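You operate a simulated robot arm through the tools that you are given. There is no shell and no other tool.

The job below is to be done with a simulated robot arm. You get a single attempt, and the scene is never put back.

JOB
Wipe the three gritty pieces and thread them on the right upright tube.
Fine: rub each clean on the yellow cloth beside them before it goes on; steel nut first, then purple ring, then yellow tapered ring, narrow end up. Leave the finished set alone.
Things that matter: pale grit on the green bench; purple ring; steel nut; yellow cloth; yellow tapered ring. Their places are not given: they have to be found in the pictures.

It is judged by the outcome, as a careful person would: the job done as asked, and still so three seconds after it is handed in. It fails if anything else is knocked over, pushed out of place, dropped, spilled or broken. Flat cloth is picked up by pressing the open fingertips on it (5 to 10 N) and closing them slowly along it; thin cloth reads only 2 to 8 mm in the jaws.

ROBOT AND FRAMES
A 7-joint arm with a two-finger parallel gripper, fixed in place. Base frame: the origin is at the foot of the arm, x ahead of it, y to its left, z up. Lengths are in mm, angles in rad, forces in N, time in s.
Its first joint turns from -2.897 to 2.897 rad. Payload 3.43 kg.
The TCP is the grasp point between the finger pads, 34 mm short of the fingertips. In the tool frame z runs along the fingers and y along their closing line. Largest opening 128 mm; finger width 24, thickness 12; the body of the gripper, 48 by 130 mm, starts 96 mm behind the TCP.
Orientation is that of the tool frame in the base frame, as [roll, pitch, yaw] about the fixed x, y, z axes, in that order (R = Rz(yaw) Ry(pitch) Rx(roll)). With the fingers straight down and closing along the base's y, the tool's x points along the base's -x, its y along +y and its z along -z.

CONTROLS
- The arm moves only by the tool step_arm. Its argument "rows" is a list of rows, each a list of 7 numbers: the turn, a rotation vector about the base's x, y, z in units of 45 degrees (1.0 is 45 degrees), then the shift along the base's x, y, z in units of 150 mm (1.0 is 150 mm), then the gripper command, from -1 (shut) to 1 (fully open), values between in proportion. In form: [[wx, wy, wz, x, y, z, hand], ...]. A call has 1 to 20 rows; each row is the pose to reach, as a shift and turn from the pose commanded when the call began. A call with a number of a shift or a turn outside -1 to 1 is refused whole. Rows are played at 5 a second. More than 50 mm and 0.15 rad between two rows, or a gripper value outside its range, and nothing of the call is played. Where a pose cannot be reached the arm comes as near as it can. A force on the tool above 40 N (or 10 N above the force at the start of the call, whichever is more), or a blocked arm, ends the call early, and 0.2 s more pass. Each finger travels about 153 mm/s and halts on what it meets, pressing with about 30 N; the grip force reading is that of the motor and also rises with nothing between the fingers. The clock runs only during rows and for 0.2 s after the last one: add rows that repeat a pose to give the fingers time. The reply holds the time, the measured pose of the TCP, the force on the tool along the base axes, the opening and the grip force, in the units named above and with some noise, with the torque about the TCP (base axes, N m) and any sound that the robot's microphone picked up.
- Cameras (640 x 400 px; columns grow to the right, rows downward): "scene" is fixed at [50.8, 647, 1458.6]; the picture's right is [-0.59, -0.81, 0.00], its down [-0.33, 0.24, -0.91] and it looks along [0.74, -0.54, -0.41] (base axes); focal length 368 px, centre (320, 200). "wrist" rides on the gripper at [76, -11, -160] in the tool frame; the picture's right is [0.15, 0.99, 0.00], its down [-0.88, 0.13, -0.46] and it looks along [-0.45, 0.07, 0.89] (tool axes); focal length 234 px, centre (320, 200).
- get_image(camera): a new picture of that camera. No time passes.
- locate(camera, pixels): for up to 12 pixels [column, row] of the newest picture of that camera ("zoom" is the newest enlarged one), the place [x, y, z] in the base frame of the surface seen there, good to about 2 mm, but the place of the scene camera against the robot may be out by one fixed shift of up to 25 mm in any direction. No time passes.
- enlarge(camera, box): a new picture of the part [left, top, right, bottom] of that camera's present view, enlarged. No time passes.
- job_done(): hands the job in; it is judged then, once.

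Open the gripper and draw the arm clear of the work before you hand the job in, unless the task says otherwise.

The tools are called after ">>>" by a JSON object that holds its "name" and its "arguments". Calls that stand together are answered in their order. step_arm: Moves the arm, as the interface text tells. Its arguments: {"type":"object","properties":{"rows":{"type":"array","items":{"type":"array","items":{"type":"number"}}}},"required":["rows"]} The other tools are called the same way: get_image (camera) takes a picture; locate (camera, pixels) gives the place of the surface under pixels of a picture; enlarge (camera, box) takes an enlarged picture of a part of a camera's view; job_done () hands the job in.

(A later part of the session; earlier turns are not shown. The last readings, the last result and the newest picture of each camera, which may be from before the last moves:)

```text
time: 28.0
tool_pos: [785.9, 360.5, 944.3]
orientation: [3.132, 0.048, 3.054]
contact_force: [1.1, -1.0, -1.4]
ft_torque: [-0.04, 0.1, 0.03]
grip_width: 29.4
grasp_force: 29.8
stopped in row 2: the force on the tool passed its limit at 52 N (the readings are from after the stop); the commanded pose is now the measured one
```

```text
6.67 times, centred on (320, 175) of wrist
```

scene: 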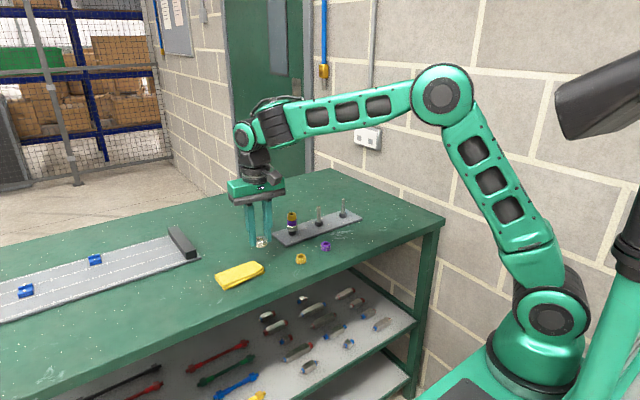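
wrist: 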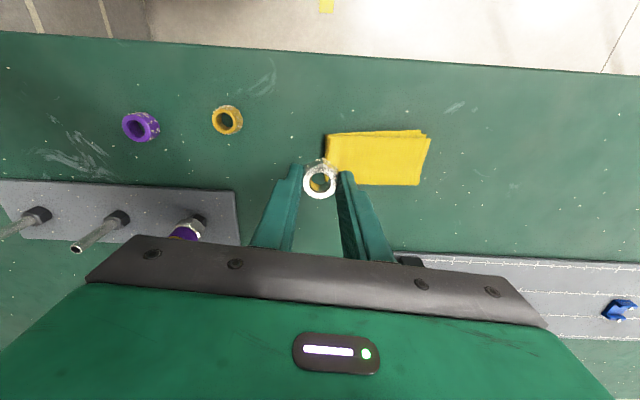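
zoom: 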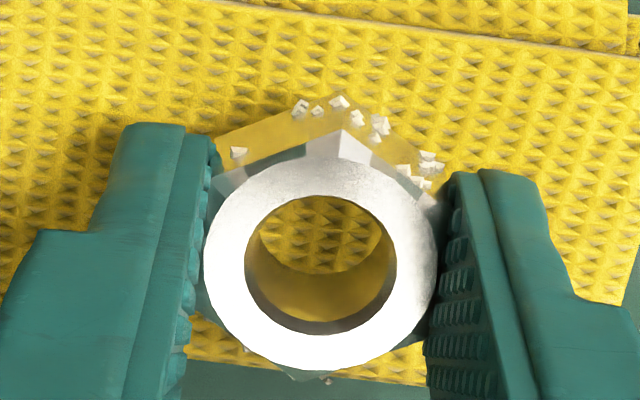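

That locate used the older full picture; I take a new one and repeat.

>>> {"name": "get_image", "arguments": {"camera": "wrist"}}

>>> {"name": "locate", "arguments": {"camera": "wrist", "pixels": [[318, 171], [318, 198], [305, 184], [336, 184], [300, 160], [345, 160], [265, 175], [370, 175], [320, 160], [327, 197]]}}

```text
taken
```

wrist: 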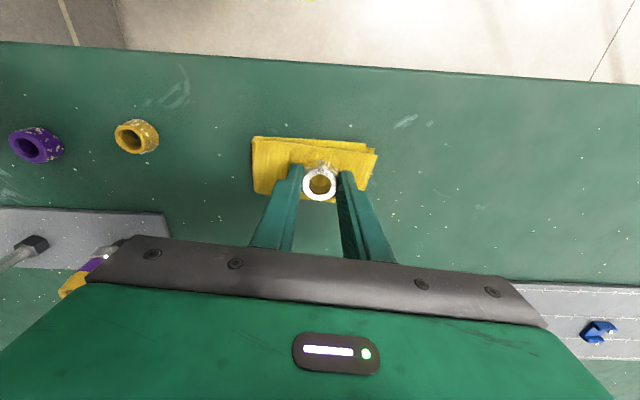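

```text
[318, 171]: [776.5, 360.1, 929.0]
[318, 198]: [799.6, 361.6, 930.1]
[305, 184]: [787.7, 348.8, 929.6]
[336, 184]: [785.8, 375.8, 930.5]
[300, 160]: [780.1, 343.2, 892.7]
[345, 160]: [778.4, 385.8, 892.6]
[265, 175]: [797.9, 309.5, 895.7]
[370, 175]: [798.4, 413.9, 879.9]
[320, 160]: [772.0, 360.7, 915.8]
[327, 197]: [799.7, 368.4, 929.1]
```

The nut was pushed about 4 mm up in the jaws, and the cloth's contact surface lies near z≈903. I level the tool (pitch drifted to 0.048) and feel for a light contact in small steps.

>>> {"name": "step_arm", "arguments": {"rows": [[-0.003, 0.031, 0, 0.05, 0, 0, -1], [-0.006, 0.062, 0, 0.08, 0, 0, -1], [-0.006, 0.062, 0, 0.08, 0, -0.013, -1], [-0.006, 0.062, 0, 0.08, 0, -0.02, -1], [-0.006, 0.062, 0, 0.08, 0, -0.02, -1]]}}

>>> {"name": "step_arm", "arguments": {"rows": [[0, 0, 0, 0, 0, -0.005, -1], [0, 0, 0, 0, 0, -0.007, -1], [0, 0, 0, 0, 0, -0.007, -1]]}}

```text
time: 29.2
tool_pos: [796.5, 360.4, 943.4]
orientation: [3.139, -0.002, 3.054]
contact_force: [-0.2, 0.1, 0.5]
ft_torque: [0.02, -0.02, 0.01]
grip_width: 29.4
grasp_force: 30.0
```

```text
time: 30.0
tool_pos: [800.8, 359.2, 941.2]
orientation: [3.139, -0.002, 3.053]
contact_force: [-0.4, -1.7, 0.1]
ft_torque: [0.01, 0.03, 0.03]
grip_width: 29.1
grasp_force: 30.0
```

No contact yet at z=941.2. I keep lowering by ~1.5 mm per call.

>>> {"name": "step_arm", "arguments": {"rows": [[0, 0, 0, 0, 0, -0.005, -1], [0, 0, 0, 0, 0, -0.01, -1], [0, 0, 0, 0, 0, -0.01, -1]]}}

>>> {"name": "step_arm", "arguments": {"rows": [[0, 0, 0, 0, 0, -0.005, -1], [0, 0, 0, 0, 0, -0.01, -1], [0, 0, 0, 0, 0, -0.01, -1]]}}

```text
time: 30.8
tool_pos: [798.5, 360.6, 940.3]
orientation: [3.139, -0.001, 3.052]
contact_force: [-0.7, 0.4, 0.0]
ft_torque: [0.0, 0.0, 0.0]
grip_width: 29.3
grasp_force: 30.2
```

```text
time: 31.6
tool_pos: [800.0, 360.2, 939.5]
orientation: [3.141, -0.002, 3.053]
contact_force: [-0.2, -0.6, 0.0]
ft_torque: [-0.01, 0.02, -0.04]
grip_width: 29.3
grasp_force: 30.4
```

Still free at z≈939.5. I continue in small steps toward contact.

>>> {"name": "step_arm", "arguments": {"rows": [[0, 0, 0, 0, 0, -0.005, -1], [0, 0, 0, 0, 0, -0.01, -1], [0, 0, 0, 0, 0, -0.01, -1]]}}

>>> {"name": "step_arm", "arguments": {"rows": [[0, 0, 0, 0, 0, -0.005, -1], [0, 0, 0, 0, 0, -0.01, -1], [0, 0, 0, 0, 0, -0.01, -1]]}}

>>> {"name": "step_arm", "arguments": {"rows": [[0, 0, 0, 0, 0, -0.005, -1], [0, 0, 0, 0, 0, -0.007, -1], [0, 0, 0, 0, 0, -0.007, -1]]}}

```text
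time: 32.4
tool_pos: [800.2, 360.3, 938.4]
orientation: [3.14, -0.002, 3.053]
contact_force: [1.2, -0.2, 3.6]
ft_torque: [0.02, -0.04, 0.04]
grip_width: 29.4
grasp_force: 30.1
```

```text
time: 33.2
tool_pos: [798.3, 361.6, 937.7]
orientation: [3.136, 0.0, 3.053]
contact_force: [1.4, -0.1, 18.5]
ft_torque: [-0.21, -0.02, 0.01]
grip_width: 29.4
grasp_force: 30.3
```

```text
time: 34.0
tool_pos: [799.6, 360.3, 937.1]
orientation: [3.137, 0.002, 3.052]
contact_force: [2.8, 1.2, 39.5]
ft_torque: [-0.36, -0.03, 0.0]
grip_width: 29.2
grasp_force: 30.0
```

Contact starts at z≈938.4 and stiffens quickly. I ease back to ~8 N and then start light rubbing strokes along the cloth.

>>> {"name": "step_arm", "arguments": {"rows": [[0, 0, 0, 0, 0, 0.011, -1], [0, 0, 0, 0, 0, 0.011, -1]]}}

>>> {"name": "step_arm", "arguments": {"rows": [[0, 0, 0, 0, 0.05, 0, -1], [0, 0, 0, 0, 0.1, 0, -1], [0, 0, 0, 0, 0.15, 0, -1], [0, 0, 0, 0, 0.1, 0, -1], [0, 0, 0, 0, 0.05, 0, -1], [0, 0, 0, 0, 0, 0, -1], [0, 0, 0, 0, -0.05, 0, -1], [0, 0, 0, 0, -0.1, 0, -1], [0, 0, 0, 0, -0.15, 0, -1], [0, 0, 0, 0, -0.1, 0, -1], [0, 0, 0, 0, -0.05, 0, -1], [0, 0, 0, 0, 0, 0, -1]]}}

>>> {"name": "get_image", "arguments": {"camera": "wrist"}}

>>> {"name": "enlarge", "arguments": {"camera": "wrist", "box": [240, 110, 400, 210]}}

>>> {"name": "enlarge", "arguments": {"camera": "scene", "box": [210, 240, 274, 280]}}

```text
time: 34.6
tool_pos: [798.7, 359.1, 936.6]
orientation: [3.14, -0.001, 3.053]
contact_force: [4.5, 2.6, 29.1]
ft_torque: [-0.13, -0.15, 0.0]
grip_width: 29.2
grasp_force: 30.3
```

```text
time: 35.0
tool_pos: [787.9, 365.6, 946.2]
orientation: [-3.14, 0.011, 3.048]
contact_force: [0.5, -0.4, -2.0]
ft_torque: [0.01, 0.12, -0.03]
grip_width: 29.3
grasp_force: 30.2
stopped in row 2: the force on the tool passed its limit at 48 N (the readings are from after the stop); the commanded pose is now the measured one
```

```text
taken
```

wrist: 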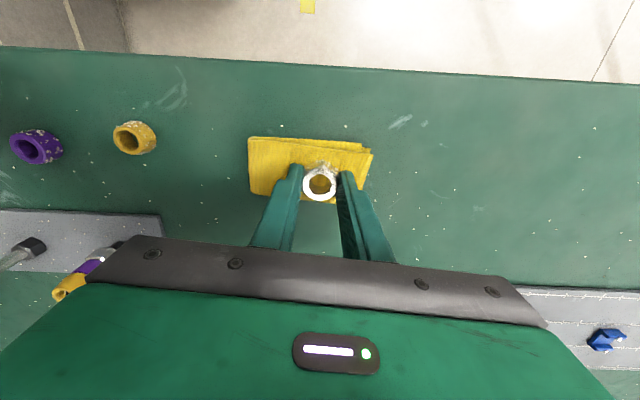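

```text
4.00 times, centred on (320, 160) of wrist
```

zoom: 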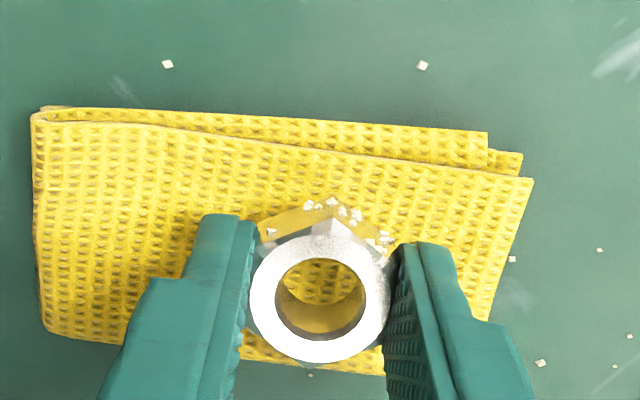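

```text
10.00 times, centred on (242, 260) of scene
```

zoom: 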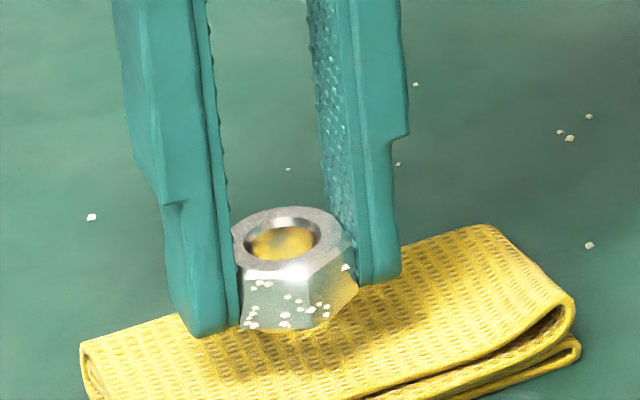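

Pressing at ~30 N was too much for sliding (limit trip at 48 N). I reposition just above contact and rub with much lighter pressure.

>>> {"name": "step_arm", "arguments": {"rows": [[0, 0.007, 0, 0.04, -0.02, -0.02, -1], [0, 0.014, 0, 0.08, -0.04, -0.04, -1], [0, 0.014, 0, 0.08, -0.04, -0.05, -1], [0, 0.014, 0, 0.08, -0.04, -0.05, -1]]}}

>>> {"name": "step_arm", "arguments": {"rows": [[0, 0, 0, 0, 0, -0.003, -1], [0, 0, 0, 0, 0, -0.004, -1], [0, 0, 0, 0, 0, -0.004, -1]]}}

```text
time: 36.0
tool_pos: [800.0, 359.6, 938.5]
orientation: [-3.138, 0.001, 3.048]
contact_force: [0.8, 0.2, -1.0]
ft_torque: [-0.03, -0.01, 0.01]
grip_width: 29.4
grasp_force: 29.8
```

```text
time: 36.9
tool_pos: [800.4, 359.3, 938.2]
orientation: [-3.14, 0.0, 3.048]
contact_force: [-0.3, -0.3, -0.6]
ft_torque: [-0.02, 0.0, -0.03]
grip_width: 29.3
grasp_force: 30.0
```

Not touching yet at 938.2; I step down 0.6 mm at a time.

>>> {"name": "step_arm", "arguments": {"rows": [[0, 0, 0, 0, 0, -0.004, -1], [0, 0, 0, 0, 0, -0.004, -1]]}}

>>> {"name": "step_arm", "arguments": {"rows": [[0, 0, 0, 0, 0, -0.004, -1], [0, 0, 0, 0, 0, -0.004, -1]]}}

>>> {"name": "step_arm", "arguments": {"rows": [[0, 0, 0, 0, 0, -0.004, -1], [0, 0, 0, 0, 0, -0.004, -1]]}}

```text
time: 37.5
tool_pos: [800.4, 359.6, 937.8]
orientation: [-3.139, -0.001, 3.047]
contact_force: [-0.4, -0.5, 2.1]
ft_torque: [0.05, 0.0, -0.01]
grip_width: 29.3
grasp_force: 30.0
```

```text
time: 38.0
tool_pos: [800.1, 360.2, 938.3]
orientation: [-3.139, 0.001, 3.047]
contact_force: [-0.7, 0.1, 9.4]
ft_torque: [-0.02, 0.03, -0.02]
grip_width: 29.2
grasp_force: 29.9
```

```text
time: 38.6
tool_pos: [799.2, 359.5, 937.0]
orientation: [-3.141, 0.001, 3.049]
contact_force: [1.3, -0.7, 23.5]
ft_torque: [-0.17, 0.01, 0.01]
grip_width: 29.7
grasp_force: 29.7
```

Now 23 N; I ease up by 0.8 mm and then make short strokes along y.

>>> {"name": "step_arm", "arguments": {"rows": [[0, 0, 0, 0, 0, 0.005, -1], [0, 0, 0, 0, 0, 0.005, -1]]}}

>>> {"name": "step_arm", "arguments": {"rows": [[0, 0, 0, 0, 0.03, 0.001, -1], [0, 0, 0, 0, 0.06, 0.001, -1], [0, 0, 0, 0, 0.09, 0.001, -1], [0, 0, 0, 0, 0.06, 0.001, -1], [0, 0, 0, 0, 0.03, 0.001, -1], [0, 0, 0, 0, 0, 0.001, -1], [0, 0, 0, 0, -0.03, 0.001, -1], [0, 0, 0, 0, -0.06, 0.001, -1], [0, 0, 0, 0, -0.09, 0.001, -1], [0, 0, 0, 0, -0.06, 0.001, -1], [0, 0, 0, 0, -0.03, 0.001, -1], [0, 0, 0, 0, 0, 0.001, -1]]}}

>>> {"name": "enlarge", "arguments": {"camera": "scene", "box": [210, 240, 274, 280]}}

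```text
time: 39.2
tool_pos: [800.2, 360.8, 937.2]
orientation: [-3.139, 0.0, 3.049]
contact_force: [1.5, 1.5, 18.9]
ft_torque: [-0.03, 0.04, -0.01]
grip_width: 29.3
grasp_force: 30.3
```

```text
time: 41.9
tool_pos: [801.6, 357.1, 937.4]
orientation: [-3.14, 0.002, 3.043]
contact_force: [2.7, -11.9, 15.5]
ft_torque: [-0.43, -0.1, 0.04]
grip_width: 29.4
grasp_force: 29.8
```

```text
10.00 times, centred on (242, 260) of scene
```

zoom: 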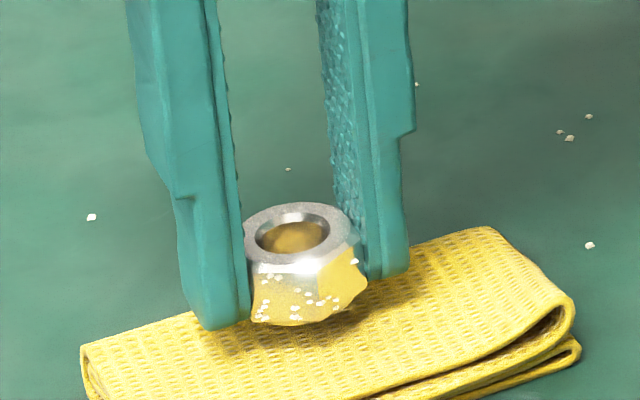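

The strokes went through (≈15 N down, 12 N drag). I check the grit on the nut in close-up.

>>> {"name": "enlarge", "arguments": {"camera": "scene", "box": [226, 254, 258, 274]}}

>>> {"name": "enlarge", "arguments": {"camera": "wrist", "box": [272, 145, 368, 205]}}

```text
16.00 times, centred on (242, 264) of scene
```

zoom: 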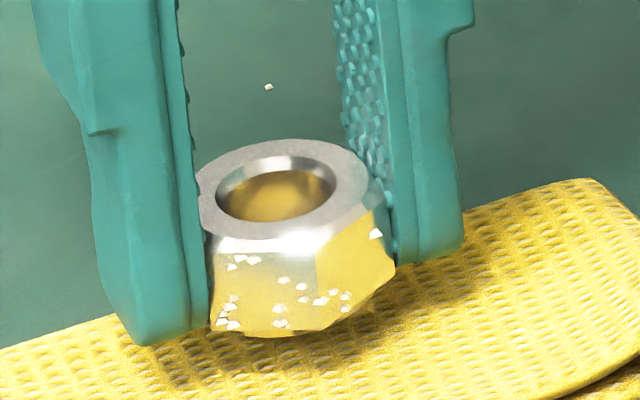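

```text
6.67 times, centred on (320, 175) of wrist
```

zoom: 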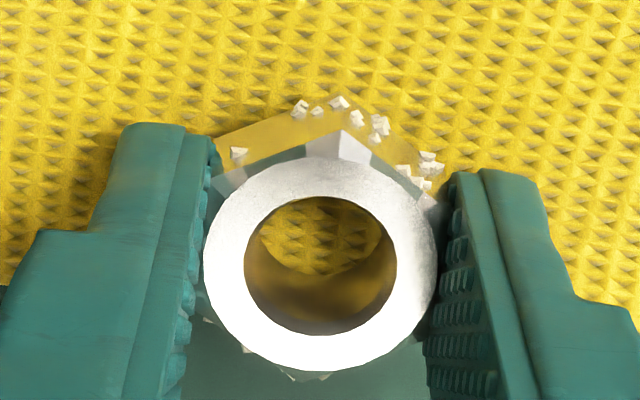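

Chips on the visible sides are still there after ~50 mm of rubbing. I continue with more and longer strokes at the same light pressure.

>>> {"name": "step_arm", "arguments": {"rows": [[0, 0, 0, 0, 0.05, 0, -1], [0, 0, 0, 0, 0.1, 0, -1], [0, 0, 0, 0, 0.15, 0, -1], [0, 0, 0, 0, 0.1, 0, -1], [0, 0, 0, 0, 0.05, 0, -1], [0, 0, 0, 0, 0, 0, -1], [0, 0, 0, 0, -0.05, 0, -1], [0, 0, 0, 0, -0.1, 0, -1], [0, 0, 0, 0, -0.15, 0, -1], [0, 0, 0, 0, -0.1, 0, -1], [0, 0, 0, 0, -0.05, 0, -1], [0, 0, 0, 0, 0, 0, -1], [0, 0, 0, 0, 0.05, 0, -1], [0, 0, 0, 0, 0.1, 0, -1], [0, 0, 0, 0, 0.15, 0, -1], [0, 0, 0, 0, 0.1, 0, -1], [0, 0, 0, 0, 0.05, 0, -1], [0, 0, 0, 0, 0, 0, -1]]}}

>>> {"name": "enlarge", "arguments": {"camera": "scene", "box": [226, 254, 258, 274]}}

>>> {"name": "enlarge", "arguments": {"camera": "wrist", "box": [240, 110, 400, 210]}}

```text
time: 45.6
tool_pos: [799.8, 360.7, 937.5]
orientation: [-3.14, 0.0, 3.048]
contact_force: [-1.4, 9.4, 17.6]
ft_torque: [0.3, 0.09, 0.02]
grip_width: 29.3
grasp_force: 30.3
```

```text
16.00 times, centred on (242, 264) of scene
```

zoom: 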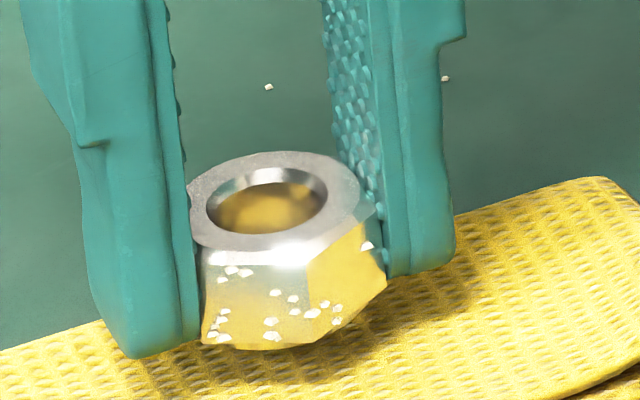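

```text
4.00 times, centred on (320, 160) of wrist
```

zoom: 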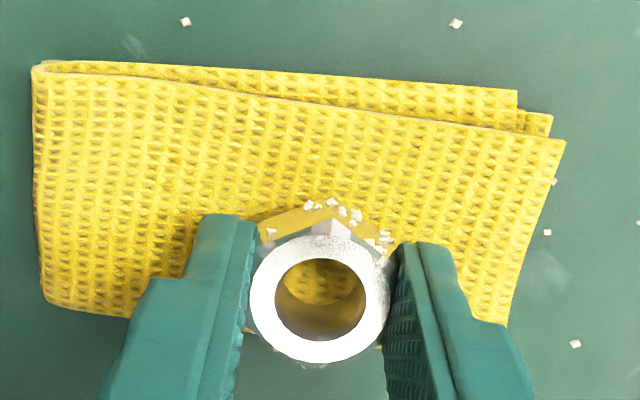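

No clear change in the chips, and it may be the fingertips rather than the nut touching the cloth. I measure the fingertip, nut and cloth heights directly.

>>> {"name": "get_image", "arguments": {"camera": "wrist"}}

>>> {"name": "locate", "arguments": {"camera": "wrist", "pixels": [[296, 165], [300, 165], [345, 172], [318, 171], [318, 198], [320, 160], [310, 162], [305, 152], [340, 155], [285, 165], [360, 165], [322, 180]]}}

>>> {"name": "enlarge", "arguments": {"camera": "scene", "box": [210, 240, 274, 280]}}

>>> {"name": "locate", "arguments": {"camera": "zoom", "pixels": [[200, 325], [240, 290], [250, 318], [300, 322], [300, 335], [290, 350], [200, 345], [380, 270], [400, 290], [300, 270], [550, 300]]}}

```text
taken
```

wrist: 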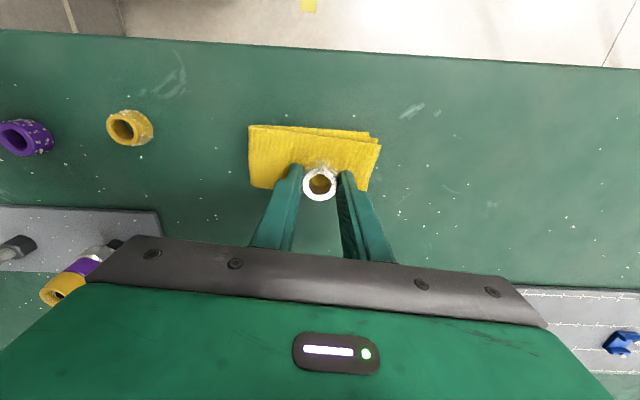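

```text
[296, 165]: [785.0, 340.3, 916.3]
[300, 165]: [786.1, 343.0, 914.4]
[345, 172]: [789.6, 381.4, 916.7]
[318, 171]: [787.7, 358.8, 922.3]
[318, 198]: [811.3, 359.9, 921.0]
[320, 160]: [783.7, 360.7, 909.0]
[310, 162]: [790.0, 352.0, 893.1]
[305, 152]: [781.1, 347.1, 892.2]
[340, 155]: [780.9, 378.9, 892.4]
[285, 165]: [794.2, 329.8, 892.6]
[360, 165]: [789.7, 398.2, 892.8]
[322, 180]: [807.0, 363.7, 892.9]
```

```text
10.00 times, centred on (242, 260) of scene
```

zoom: 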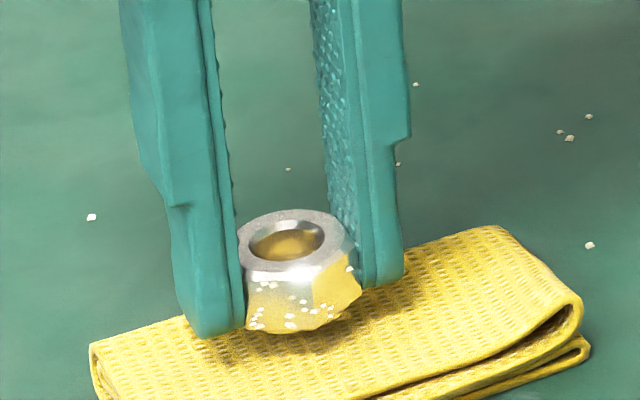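

```text
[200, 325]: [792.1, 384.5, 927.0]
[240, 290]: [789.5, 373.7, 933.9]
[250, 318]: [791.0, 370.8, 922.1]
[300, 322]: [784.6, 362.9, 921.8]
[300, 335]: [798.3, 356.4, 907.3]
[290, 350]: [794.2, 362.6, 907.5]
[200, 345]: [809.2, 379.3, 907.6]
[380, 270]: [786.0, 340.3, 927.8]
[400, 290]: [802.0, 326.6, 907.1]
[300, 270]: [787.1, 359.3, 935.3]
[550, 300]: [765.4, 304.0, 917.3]
```

Nut bottom and fingertips are flush (~903.5), so the fingers may carry the contact. I'll lift, tilt the tool ~40° so the nut's protruding gritty side (toward the robot) becomes the lowest part, and rub with that.

>>> {"name": "step_arm", "arguments": {"rows": [[0, 0, 0, 0, 0, 0.1, -1], [0, 0, 0, 0, 0, 0.25, -1], [0, -0.15, 0, -0.02, 0, 0.33, -1], [0, -0.3, 0, -0.04, 0, 0.35, -1], [0, -0.45, 0, -0.06, 0, 0.35, -1], [0, -0.6, 0, -0.08, 0, 0.35, -1], [0, -0.75, 0, -0.1, 0, 0.35, -1], [0, -0.9, 0, -0.12, 0, 0.35, -1], [0, -0.9, 0, -0.12, 0, 0.35, -1]]}}

>>> {"name": "get_image", "arguments": {"camera": "wrist"}}

>>> {"name": "get_image", "arguments": {"camera": "scene"}}

>>> {"name": "enlarge", "arguments": {"camera": "scene", "box": [200, 215, 296, 275]}}

```text
time: 47.6
tool_pos: [782.8, 360.1, 989.9]
orientation: [3.063, 0.703, 3.017]
contact_force: [0.2, -0.6, 0.0]
ft_torque: [0.04, 0.02, -0.01]
grip_width: 29.7
grasp_force: 29.7
```

```text
taken
```

wrist: 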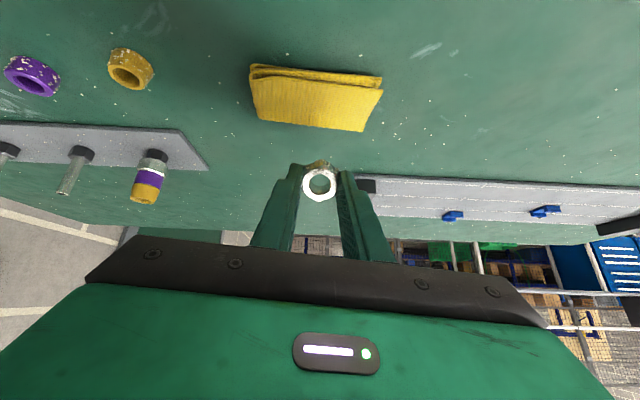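

```text
taken
```

scene: 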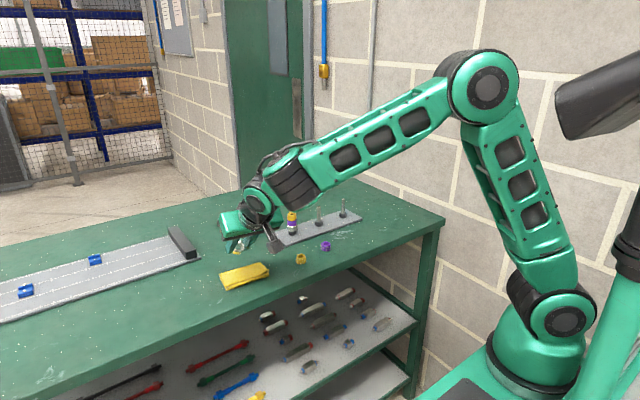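

```text
6.67 times, centred on (248, 245) of scene
```

zoom: 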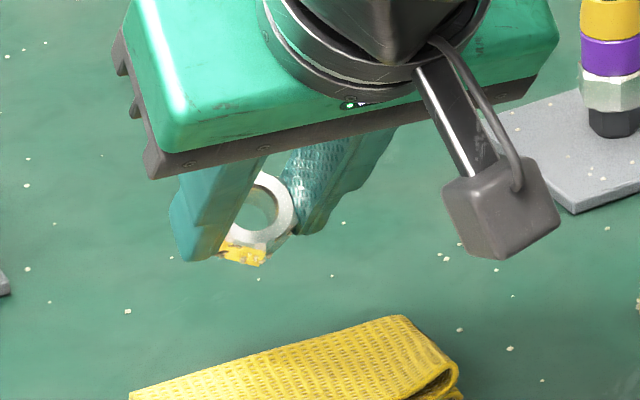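

Tilt worked (pitch 0.70). I check the nut's chips from the wrist camera in this attitude.

>>> {"name": "enlarge", "arguments": {"camera": "wrist", "box": [272, 145, 368, 205]}}

>>> {"name": "enlarge", "arguments": {"camera": "scene", "box": [222, 238, 254, 258]}}

>>> {"name": "locate", "arguments": {"camera": "wrist", "pixels": [[252, 75], [382, 78], [262, 120], [365, 130], [315, 100], [320, 165], [319, 198]]}}

```text
6.67 times, centred on (320, 175) of wrist
```

zoom: 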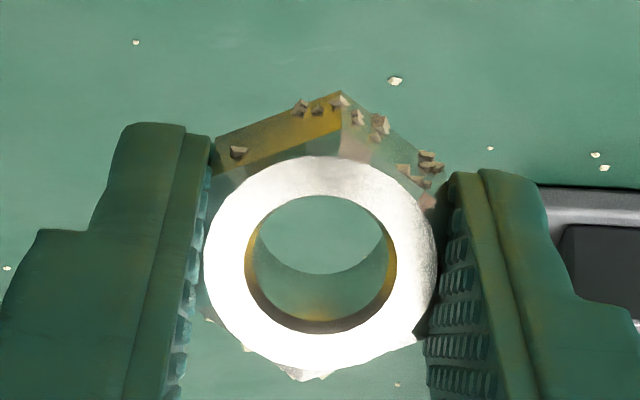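

```text
16.00 times, centred on (238, 248) of scene
```

zoom: 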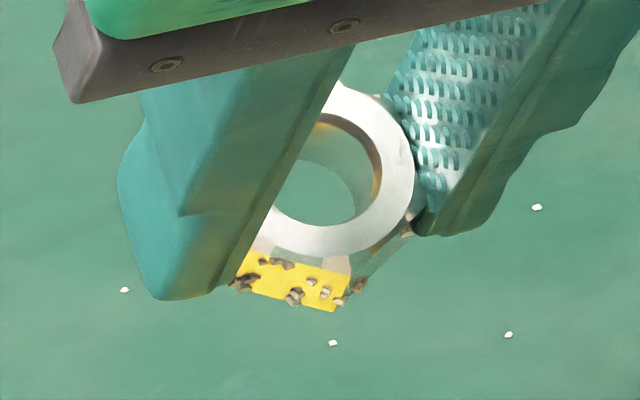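

```text
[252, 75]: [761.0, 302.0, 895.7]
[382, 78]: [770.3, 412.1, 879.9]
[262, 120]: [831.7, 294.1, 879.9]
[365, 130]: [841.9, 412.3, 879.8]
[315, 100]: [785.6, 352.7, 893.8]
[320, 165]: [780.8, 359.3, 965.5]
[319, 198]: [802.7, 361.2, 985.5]
```

The nut's robot-side edge now sticks out ~2.6 mm below the finger edges. I level the closing axis and lower toward the cloth at about x=793, feeling for light contact.

>>> {"name": "step_arm", "arguments": {"rows": [[-0.04, 0, 0, 0, 0, -0.1, -1], [-0.076, 0, 0, 0, -0.02, -0.2, -1], [-0.076, 0, 0, 0, -0.02, -0.27, -1], [-0.076, 0, 0, 0, -0.02, -0.3, -1], [-0.076, 0, 0, 0, -0.02, -0.3, -1]]}}

>>> {"name": "enlarge", "arguments": {"camera": "scene", "box": [205, 240, 285, 290]}}

```text
time: 48.9
tool_pos: [782.5, 356.4, 944.9]
orientation: [-3.141, 0.71, 3.068]
contact_force: [0.5, 0.2, -1.0]
ft_torque: [-0.01, 0.02, 0.0]
grip_width: 29.2
grasp_force: 30.0
```

```text
8.00 times, centred on (245, 265) of scene
```

zoom: 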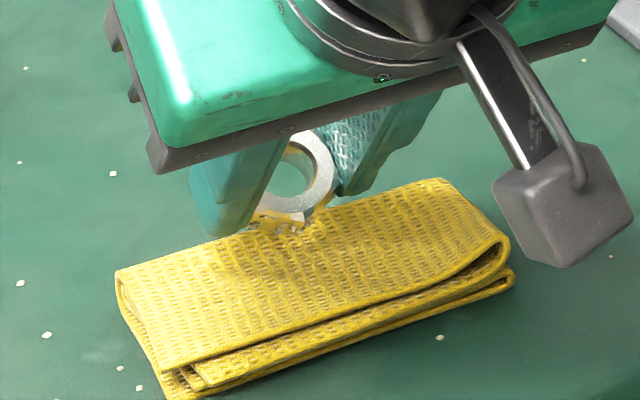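

Level now (roll ≈ π, pitch 0.71), TCP z=944.9 and still free. I step down about 1.2 mm at a time.

>>> {"name": "step_arm", "arguments": {"rows": [[0, 0, 0, 0, 0, -0.008, -1], [0, 0, 0, 0, 0, -0.016, -1], [0, 0, 0, 0, 0, -0.016, -1]]}}

>>> {"name": "step_arm", "arguments": {"rows": [[0, 0, 0, 0, 0, -0.008, -1], [0, 0, 0, 0, 0, -0.008, -1]]}}

>>> {"name": "step_arm", "arguments": {"rows": [[0, 0, 0, 0, 0, -0.008, -1], [0, 0, 0, 0, 0, -0.008, -1]]}}

```text
time: 49.6
tool_pos: [782.0, 357.1, 941.8]
orientation: [3.141, 0.71, 3.068]
contact_force: [-0.4, 0.3, 0.7]
ft_torque: [-0.02, 0.01, -0.03]
grip_width: 29.4
grasp_force: 30.0
```

```text
time: 50.2
tool_pos: [782.0, 356.6, 940.5]
orientation: [3.14, 0.708, 3.066]
contact_force: [-0.3, 0.5, 1.0]
ft_torque: [-0.01, -0.01, 0.03]
grip_width: 29.4
grasp_force: 30.1
```

```text
time: 50.9
tool_pos: [782.6, 356.4, 940.8]
orientation: [3.141, 0.71, 3.066]
contact_force: [0.3, 0.4, 8.2]
ft_torque: [0.03, -0.09, 0.0]
grip_width: 29.1
grasp_force: 29.9
```

Light contact of 8 N with the nut's tilted edge. I rub back and forth along y.

>>> {"name": "step_arm", "arguments": {"rows": [[0, 0, 0, 0, 0.04, 0, -1], [0, 0, 0, 0, 0.08, 0, -1], [0, 0, 0, 0, 0.12, 0, -1], [0, 0, 0, 0, 0.08, 0, -1], [0, 0, 0, 0, 0.04, 0, -1], [0, 0, 0, 0, 0, 0, -1], [0, 0, 0, 0, -0.04, 0, -1], [0, 0, 0, 0, -0.08, 0, -1], [0, 0, 0, 0, -0.12, 0, -1], [0, 0, 0, 0, -0.08, 0, -1], [0, 0, 0, 0, -0.04, 0, -1], [0, 0, 0, 0, 0, 0, -1]]}}

>>> {"name": "enlarge", "arguments": {"camera": "wrist", "box": [272, 145, 368, 205]}}

>>> {"name": "enlarge", "arguments": {"camera": "scene", "box": [205, 240, 285, 290]}}

```text
time: 53.5
tool_pos: [782.2, 356.2, 940.0]
orientation: [3.14, 0.71, 3.066]
contact_force: [1.0, -5.7, 17.3]
ft_torque: [-0.24, -0.17, -0.05]
grip_width: 29.5
grasp_force: 29.9
```

```text
6.67 times, centred on (320, 175) of wrist
```

zoom: 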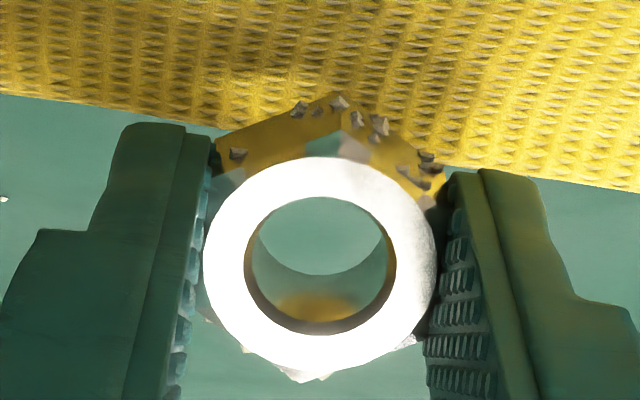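

```text
8.00 times, centred on (245, 265) of scene
```

zoom: 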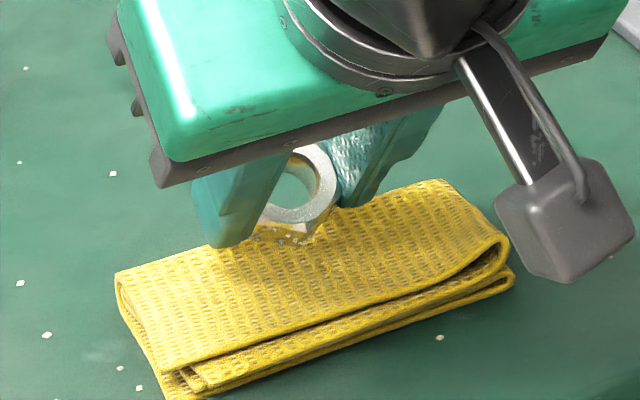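

I look at the chips near the contacting edge in a closer scene view for comparison with the pre-rub view.

>>> {"name": "enlarge", "arguments": {"camera": "scene", "box": [225, 256, 257, 276]}}

```text
16.00 times, centred on (241, 266) of scene
```

zoom: 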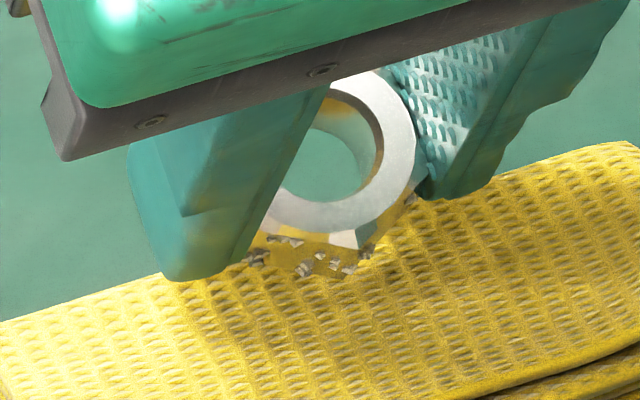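

Chips near the edge remain but the nut is pressing into the cloth here. I do a longer set of strokes at this light pressure to see whether the grit comes off with more rubbing.

>>> {"name": "step_arm", "arguments": {"rows": [[0, 0, 0, 0, 0.07, 0, -1], [0, 0, 0, 0, 0.14, 0, -1], [0, 0, 0, 0, 0.07, 0, -1], [0, 0, 0, 0, 0, 0, -1], [0, 0, 0, 0, -0.07, 0, -1], [0, 0, 0, 0, -0.14, 0, -1], [0, 0, 0, 0, -0.07, 0, -1], [0, 0, 0, 0, 0, 0, -1], [0, 0, 0, 0, 0.07, 0, -1], [0, 0, 0, 0, 0.14, 0, -1], [0, 0, 0, 0, 0.07, 0, -1], [0, 0, 0, 0, 0, 0, -1], [0, 0, 0, 0, -0.07, 0, -1], [0, 0, 0, 0, -0.14, 0, -1], [0, 0, 0, 0, -0.07, 0, -1], [0, 0, 0, 0, 0, 0, -1]]}}

>>> {"name": "enlarge", "arguments": {"camera": "wrist", "box": [272, 145, 368, 205]}}

>>> {"name": "enlarge", "arguments": {"camera": "scene", "box": [225, 256, 257, 276]}}

```text
time: 56.9
tool_pos: [781.2, 354.3, 940.5]
orientation: [3.141, 0.708, 3.066]
contact_force: [1.1, -5.1, 13.5]
ft_torque: [-0.23, -0.16, -0.06]
grip_width: 29.1
grasp_force: 30.5
```

```text
6.67 times, centred on (320, 175) of wrist
```

zoom: 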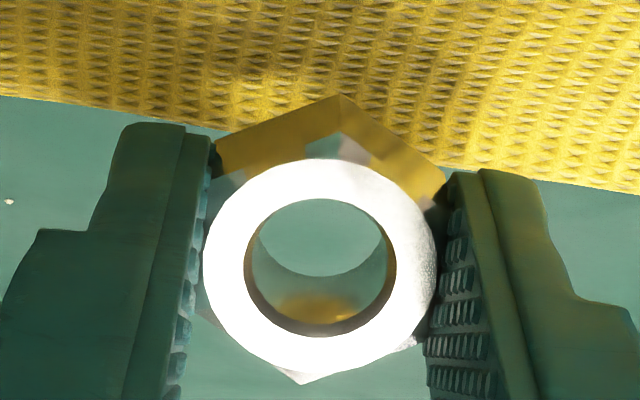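

```text
16.00 times, centred on (241, 266) of scene
```

zoom: 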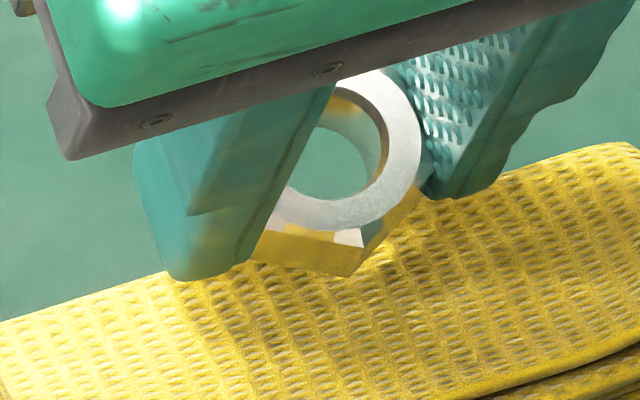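

The chips vanished all at once: the nut is clean. Now I lift, level the tool again and carry the nut high toward the right tube.

>>> {"name": "step_arm", "arguments": {"rows": [[0, 0, 0, 0, 0, 0.1, -1], [0, 0, 0, 0, 0, 0.3, -1], [0.012, 0.17, 0, 0, 0, 0.5, -1], [0.024, 0.35, 0, 0, 0, 0.6, -1], [0.036, 0.52, 0, 0, 0, 0.65, -1], [0.05, 0.69, 0, 0, 0, 0.65, -1], [0.06, 0.86, 0, 0, 0, 0.65, -1], [0.068, 0.899, 0, 0, 0, 0.65, -1], [0.068, 0.899, 0, 0, 0, 0.65, -1]]}}

>>> {"name": "step_arm", "arguments": {"rows": [[0, 0, 0, 0, -0.1, 0, -1], [0, 0, 0, 0.05, -0.25, 0, -1], [0, 0, 0, 0.1, -0.45, 0, -1], [0, 0, 0, 0.15, -0.65, 0, -1], [0, 0, 0, 0.2, -0.85, 0, -1], [0, 0, 0, 0.2, -0.97, 0, -1], [0, 0, 0, 0.2, -0.97, 0, -1]]}}

>>> {"name": "enlarge", "arguments": {"camera": "wrist", "box": [272, 145, 368, 205]}}

```text
time: 58.9
tool_pos: [782.0, 356.8, 1037.3]
orientation: [3.14, 0.0, 3.068]
contact_force: [0.0, -0.3, -0.1]
ft_torque: [-0.01, -0.01, -0.02]
grip_width: 29.2
grasp_force: 29.8
```

```text
time: 60.5
tool_pos: [812.6, 210.9, 1037.7]
orientation: [3.14, -0.001, 3.069]
contact_force: [0.3, -0.5, 0.0]
ft_torque: [-0.01, 0.02, -0.02]
grip_width: 29.1
grasp_force: 29.4
```

```text
6.67 times, centred on (320, 175) of wrist
```

zoom: 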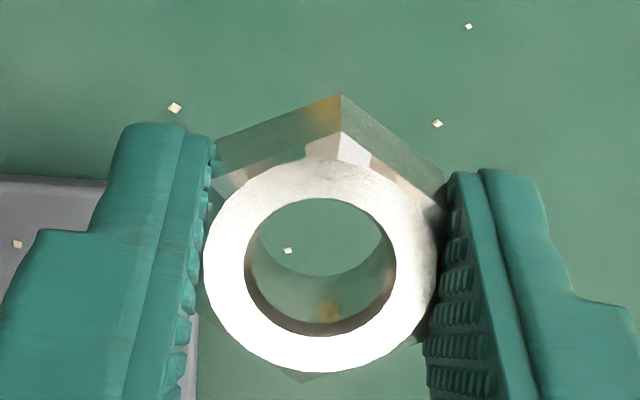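

The nut is clean on all sides and level. I continue toward the right tube at (900,-60), keeping z≈1037.

>>> {"name": "step_arm", "arguments": {"rows": [[0, 0, 0, 0.05, -0.1, 0, -1], [0, 0, 0, 0.1, -0.25, 0, -1], [0, 0, 0, 0.15, -0.45, 0, -1], [0, 0, 0, 0.2, -0.65, 0, -1], [0, 0, 0, 0.25, -0.82, 0, -1], [0, 0, 0, 0.29, -0.92, 0, -1], [0, 0, 0, 0.29, -0.92, 0, -1]]}}

>>> {"name": "step_arm", "arguments": {"rows": [[0, 0, 0, 0.05, -0.1, 0, -1], [0, 0, 0, 0.1, -0.25, 0, -1], [0, 0, 0, 0.15, -0.45, 0, -1], [0, 0, 0, 0.2, -0.65, 0, -1], [0, 0, 0, 0.25, -0.82, 0, -1], [0, 0, 0, 0.29, -0.89, 0, -1], [0, 0, 0, 0.29, -0.89, 0, -1], [0, 0, 0, 0.29, -0.89, 0, -1]]}}

>>> {"name": "get_image", "arguments": {"camera": "wrist"}}

>>> {"name": "enlarge", "arguments": {"camera": "wrist", "box": [264, 130, 376, 200]}}

```text
time: 62.0
tool_pos: [855.6, 72.8, 1035.4]
orientation: [3.14, 0.0, 3.068]
contact_force: [-0.5, -0.7, -0.5]
ft_torque: [0.03, 0.03, 0.02]
grip_width: 29.1
grasp_force: 30.6
```

```text
time: 63.9
tool_pos: [899.4, -60.1, 1036.4]
orientation: [3.139, 0.0, 3.069]
contact_force: [0.4, -0.5, -0.4]
ft_torque: [0.03, 0.02, 0.01]
grip_width: 29.1
grasp_force: 29.5
```

```text
taken
```

wrist: 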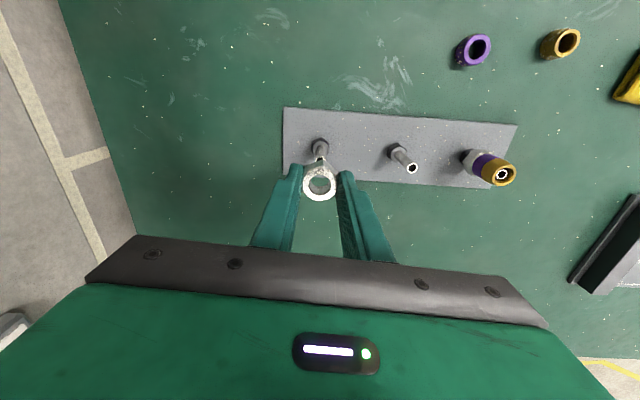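

```text
5.71 times, centred on (320, 165) of wrist
```

zoom: 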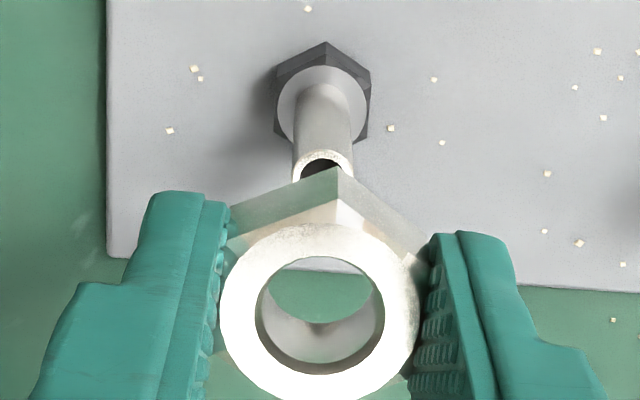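

The tube top shows just behind the nut's front corner at (322,160). I locate the nut's rim and the tube top to align them.

>>> {"name": "locate", "arguments": {"camera": "zoom", "pixels": [[240, 310], [400, 320], [318, 245], [318, 380], [250, 280], [395, 355], [297, 168], [350, 165], [322, 155], [300, 120], [347, 120], [323, 130]]}}

```text
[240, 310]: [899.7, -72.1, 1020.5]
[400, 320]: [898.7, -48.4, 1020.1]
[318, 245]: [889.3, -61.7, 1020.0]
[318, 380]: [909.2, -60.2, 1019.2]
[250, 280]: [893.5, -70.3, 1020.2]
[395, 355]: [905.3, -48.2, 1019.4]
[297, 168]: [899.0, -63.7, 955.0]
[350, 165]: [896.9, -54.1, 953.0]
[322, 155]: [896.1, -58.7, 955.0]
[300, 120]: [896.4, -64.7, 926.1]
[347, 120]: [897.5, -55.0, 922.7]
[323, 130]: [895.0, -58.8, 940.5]
```

Nut centre and tube are within ~1 mm. I nudge +1 mm in x and lower the nut until its bottom is well over the tube's top, checking force.

>>> {"name": "step_arm", "arguments": {"rows": [[0, 0, 0, 0.006, 0.003, -0.08, -1], [0, 0, 0, 0.006, 0.003, -0.18, -1], [0, 0, 0, 0.006, 0.003, -0.26, -1], [0, 0, 0, 0.006, 0.003, -0.32, -1], [0, 0, 0, 0.006, 0.003, -0.37, -1], [0, 0, 0, 0.006, 0.003, -0.42, -1], [0, 0, 0, 0.006, 0.003, -0.42, -1]]}}

>>> {"name": "enlarge", "arguments": {"camera": "wrist", "box": [264, 130, 376, 200]}}

>>> {"name": "enlarge", "arguments": {"camera": "scene", "box": [310, 180, 374, 220]}}

```text
time: 65.5
tool_pos: [899.9, -60.4, 973.2]
orientation: [3.14, 0.0, 3.071]
contact_force: [-0.5, 0.7, -0.3]
ft_torque: [-0.01, 0.04, -0.01]
grip_width: 29.1
grasp_force: 29.8
```

```text
5.71 times, centred on (320, 165) of wrist
```

zoom: 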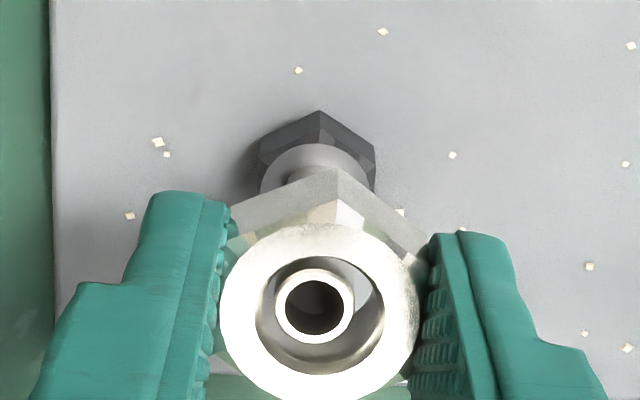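

```text
10.00 times, centred on (342, 200) of scene
```

zoom: 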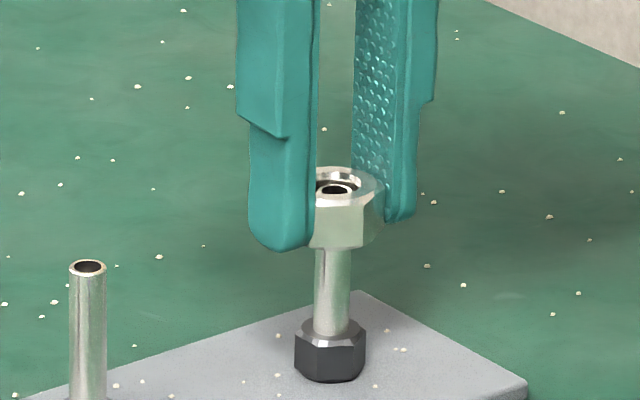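

The tube end is inside the nut's bore, no contact force. I continue down to just above the seat.

>>> {"name": "step_arm", "arguments": {"rows": [[0, 0, 0, 0, 0, -0.07, -1], [0, 0, 0, 0, 0, -0.14, -1], [0, 0, 0, 0, 0, -0.19, -1], [0, 0, 0, 0, 0, -0.21, -1], [0, 0, 0, 0, 0, -0.21, -1]]}}

>>> {"name": "step_arm", "arguments": {"rows": [[0, 0, 0, 0, 0, -0.006, -1], [0, 0, 0, 0, 0, -0.012, -1], [0, 0, 0, 0, 0, -0.012, -1]]}}

>>> {"name": "enlarge", "arguments": {"camera": "scene", "box": [310, 185, 374, 225]}}

```text
time: 66.7
tool_pos: [899.5, -59.8, 942.2]
orientation: [3.141, -0.001, 3.067]
contact_force: [0.0, 0.3, -0.8]
ft_torque: [-0.01, 0.0, 0.0]
grip_width: 29.1
grasp_force: 30.3
```

```text
time: 67.5
tool_pos: [901.1, -60.3, 940.8]
orientation: [3.14, 0.0, 3.069]
contact_force: [0.4, -0.2, -0.9]
ft_torque: [-0.02, 0.02, 0.01]
grip_width: 29.4
grasp_force: 30.0
```

```text
10.00 times, centred on (342, 205) of scene
```

zoom: 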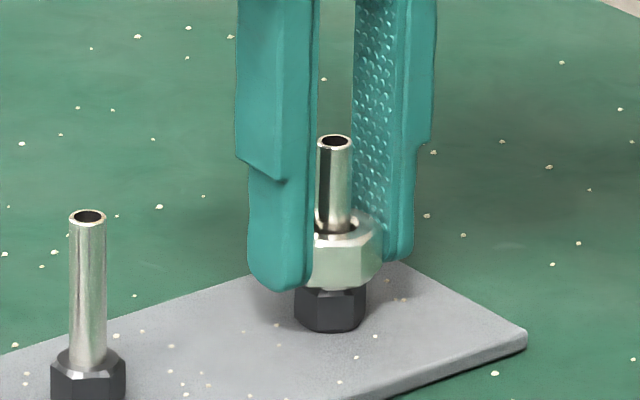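

The nut is nearly seated on the black base. I lower another ~1.5 mm looking for contact.

>>> {"name": "step_arm", "arguments": {"rows": [[0, 0, 0, 0, 0, -0.006, -1], [0, 0, 0, 0, 0, -0.01, -1], [0, 0, 0, 0, 0, -0.01, -1]]}}

>>> {"name": "step_arm", "arguments": {"rows": [[0, 0, 0, 0, 0, -0.006, -1], [0, 0, 0, 0, 0, -0.006, -1]]}}

```text
time: 68.2
tool_pos: [900.1, -59.5, 938.9]
orientation: [3.14, -0.001, 3.068]
contact_force: [0.2, 0.5, -0.9]
ft_torque: [-0.01, 0.03, 0.0]
grip_width: 29.4
grasp_force: 30.1
```

```text
time: 68.8
tool_pos: [898.7, -60.2, 938.0]
orientation: [3.141, 0.0, 3.069]
contact_force: [0.1, -0.2, 2.4]
ft_torque: [0.03, -0.1, 0.02]
grip_width: 29.1
grasp_force: 29.7
```

Seated with 2.4 N contact at z=938. I open the jaws gently and check the nut.

>>> {"name": "step_arm", "arguments": {"rows": [[0, 0, 0, 0, 0, 0, -0.5], [0, 0, 0, 0, 0, 0, -0.35], [0, 0, 0, 0, 0, 0, -0.15], [0, 0, 0, 0, 0, 0, 0], [0, 0, 0, 0, 0, 0, 0]]}}

>>> {"name": "enlarge", "arguments": {"camera": "scene", "box": [310, 185, 374, 225]}}

>>> {"name": "enlarge", "arguments": {"camera": "wrist", "box": [264, 130, 376, 200]}}

```text
time: 70.0
tool_pos: [899.9, -58.5, 938.1]
orientation: [3.14, -0.001, 3.069]
contact_force: [-0.5, 0.5, -0.4]
ft_torque: [0.0, -0.02, 0.02]
grip_width: 64.1
grasp_force: 0.0
```

```text
10.00 times, centred on (342, 205) of scene
```

zoom: 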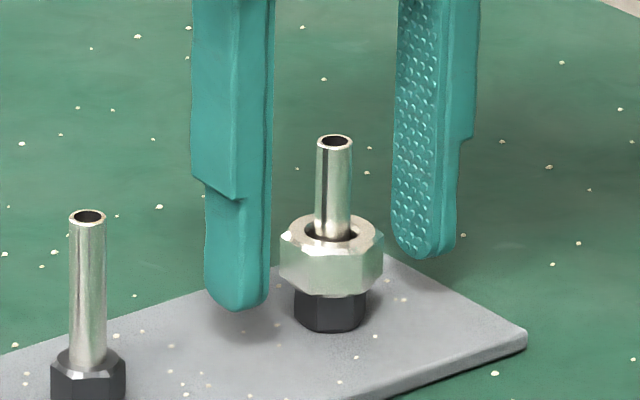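

```text
5.71 times, centred on (320, 165) of wrist
```

zoom: 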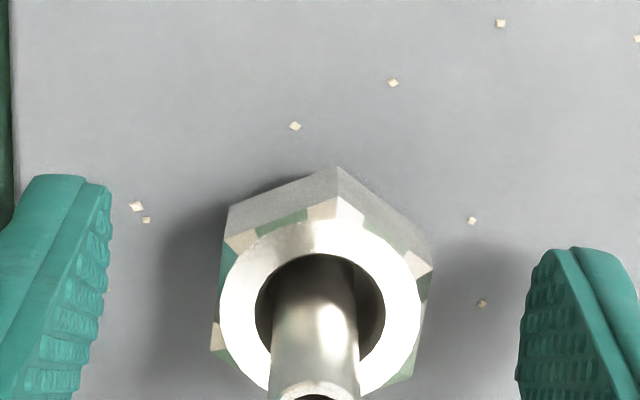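

The clean nut sits on the base, jaws clear at 64 mm. I rise straight up and travel toward the purple ring, turning the jaws square.

>>> {"name": "step_arm", "arguments": {"rows": [[0, 0, 0, 0, 0, 0.1, 0], [0, 0, 0, 0, 0, 0.3, 0], [0, 0, 0, 0, 0, 0.5, 0], [0, 0, 0.03, -0.2, 0.1, 0.53, 0], [0, 0, 0.06, -0.4, 0.3, 0.53, 0], [0, 0, 0.092, -0.6, 0.5, 0.53, 0], [0, 0, 0.092, -0.75, 0.7, 0.53, 0], [0, 0, 0.092, -0.79, 0.95, 0.53, 0], [0, 0, 0.092, -0.79, 0.95, 0.53, 0], [0, 0, 0.092, -0.79, 0.95, 0.53, 0]]}}

>>> {"name": "step_arm", "arguments": {"rows": [[0, 0, 0, 0, 0.06, -0.1, 0], [0, 0, 0, 0, 0.12, -0.25, 0], [0, 0, 0, 0, 0.12, -0.28, 0], [0, 0, 0, 0, 0.12, -0.28, 0]]}}

>>> {"name": "get_image", "arguments": {"camera": "wrist"}}

>>> {"name": "enlarge", "arguments": {"camera": "wrist", "box": [264, 130, 376, 200]}}

```text
time: 72.2
tool_pos: [779.2, 83.8, 1018.0]
orientation: [3.14, 0.0, 3.14]
contact_force: [-0.1, -0.1, 0.3]
ft_torque: [-0.01, -0.03, -0.01]
grip_width: 63.8
grasp_force: 0.0
```

```text
time: 73.2
tool_pos: [780.9, 99.9, 976.0]
orientation: [3.139, 0.0, 3.141]
contact_force: [-1.2, -0.2, -0.1]
ft_torque: [-0.03, 0.0, -0.01]
grip_width: 64.1
grasp_force: 0.1
```

```text
taken
```

wrist: 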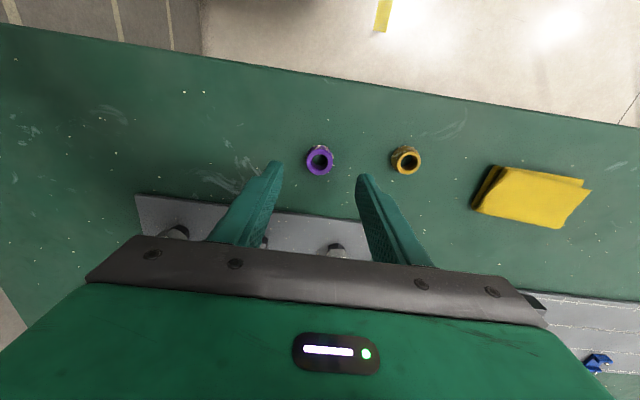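

```text
5.71 times, centred on (320, 165) of wrist
```

zoom: 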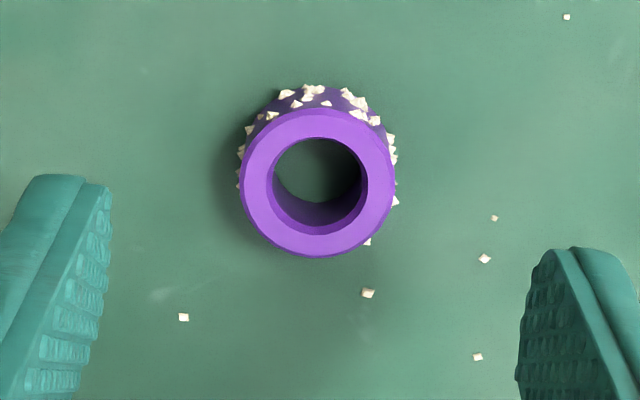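

>>> {"name": "locate", "arguments": {"camera": "zoom", "pixels": [[248, 185], [388, 185], [317, 118], [317, 248], [265, 140], [370, 230], [265, 230], [370, 140], [317, 165], [450, 180]]}}

```text
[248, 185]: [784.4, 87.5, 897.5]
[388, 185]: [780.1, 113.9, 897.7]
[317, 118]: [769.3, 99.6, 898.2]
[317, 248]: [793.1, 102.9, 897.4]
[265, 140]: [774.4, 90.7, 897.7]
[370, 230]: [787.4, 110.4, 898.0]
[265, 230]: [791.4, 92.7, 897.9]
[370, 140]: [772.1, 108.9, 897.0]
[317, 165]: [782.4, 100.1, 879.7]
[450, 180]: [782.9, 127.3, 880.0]
```

Purple ring centre is (781.5, 100.8), top z≈897.7. I descend to ~2.5 mm above the bench and close on it.

>>> {"name": "step_arm", "arguments": {"rows": [[0, 0, 0, 0.004, 0.006, -0.15, 0], [0, 0, 0, 0.004, 0.006, -0.3, 0], [0, 0, 0, 0.004, 0.006, -0.38, 0], [0, 0, 0, 0.004, 0.006, -0.397, 0], [0, 0, 0, 0.004, 0.006, -0.397, 0]]}}

>>> {"name": "step_arm", "arguments": {"rows": [[0, 0, 0, 0, 0, 0, -0.3], [0, 0, 0, 0, 0, 0, -0.5], [0, 0, 0, 0, 0, 0, -0.58], [0, 0, 0, 0, 0, 0, -0.7], [0, 0, 0, 0, 0, 0, -1], [0, 0, 0, 0, 0, 0, -1], [0, 0, 0, 0, 0, 0, -1]]}}

>>> {"name": "enlarge", "arguments": {"camera": "wrist", "box": [264, 130, 376, 200]}}

```text
time: 74.5
tool_pos: [780.9, 101.5, 916.3]
orientation: [-3.141, 0.0, 3.14]
contact_force: [0.5, -1.1, -0.1]
ft_torque: [-0.01, -0.01, 0.0]
grip_width: 64.1
grasp_force: 0.0
```

```text
time: 76.0
tool_pos: [780.7, 100.8, 916.3]
orientation: [3.14, 0.0, 3.139]
contact_force: [0.1, 1.2, 0.9]
ft_torque: [0.0, -0.02, 0.01]
grip_width: 27.8
grasp_force: 30.0
```

```text
5.71 times, centred on (320, 165) of wrist
```

zoom: 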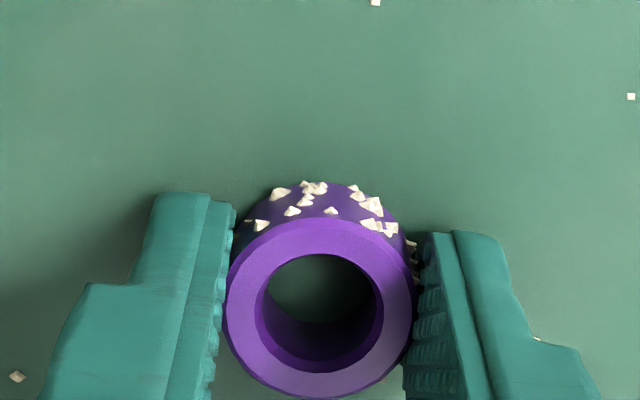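

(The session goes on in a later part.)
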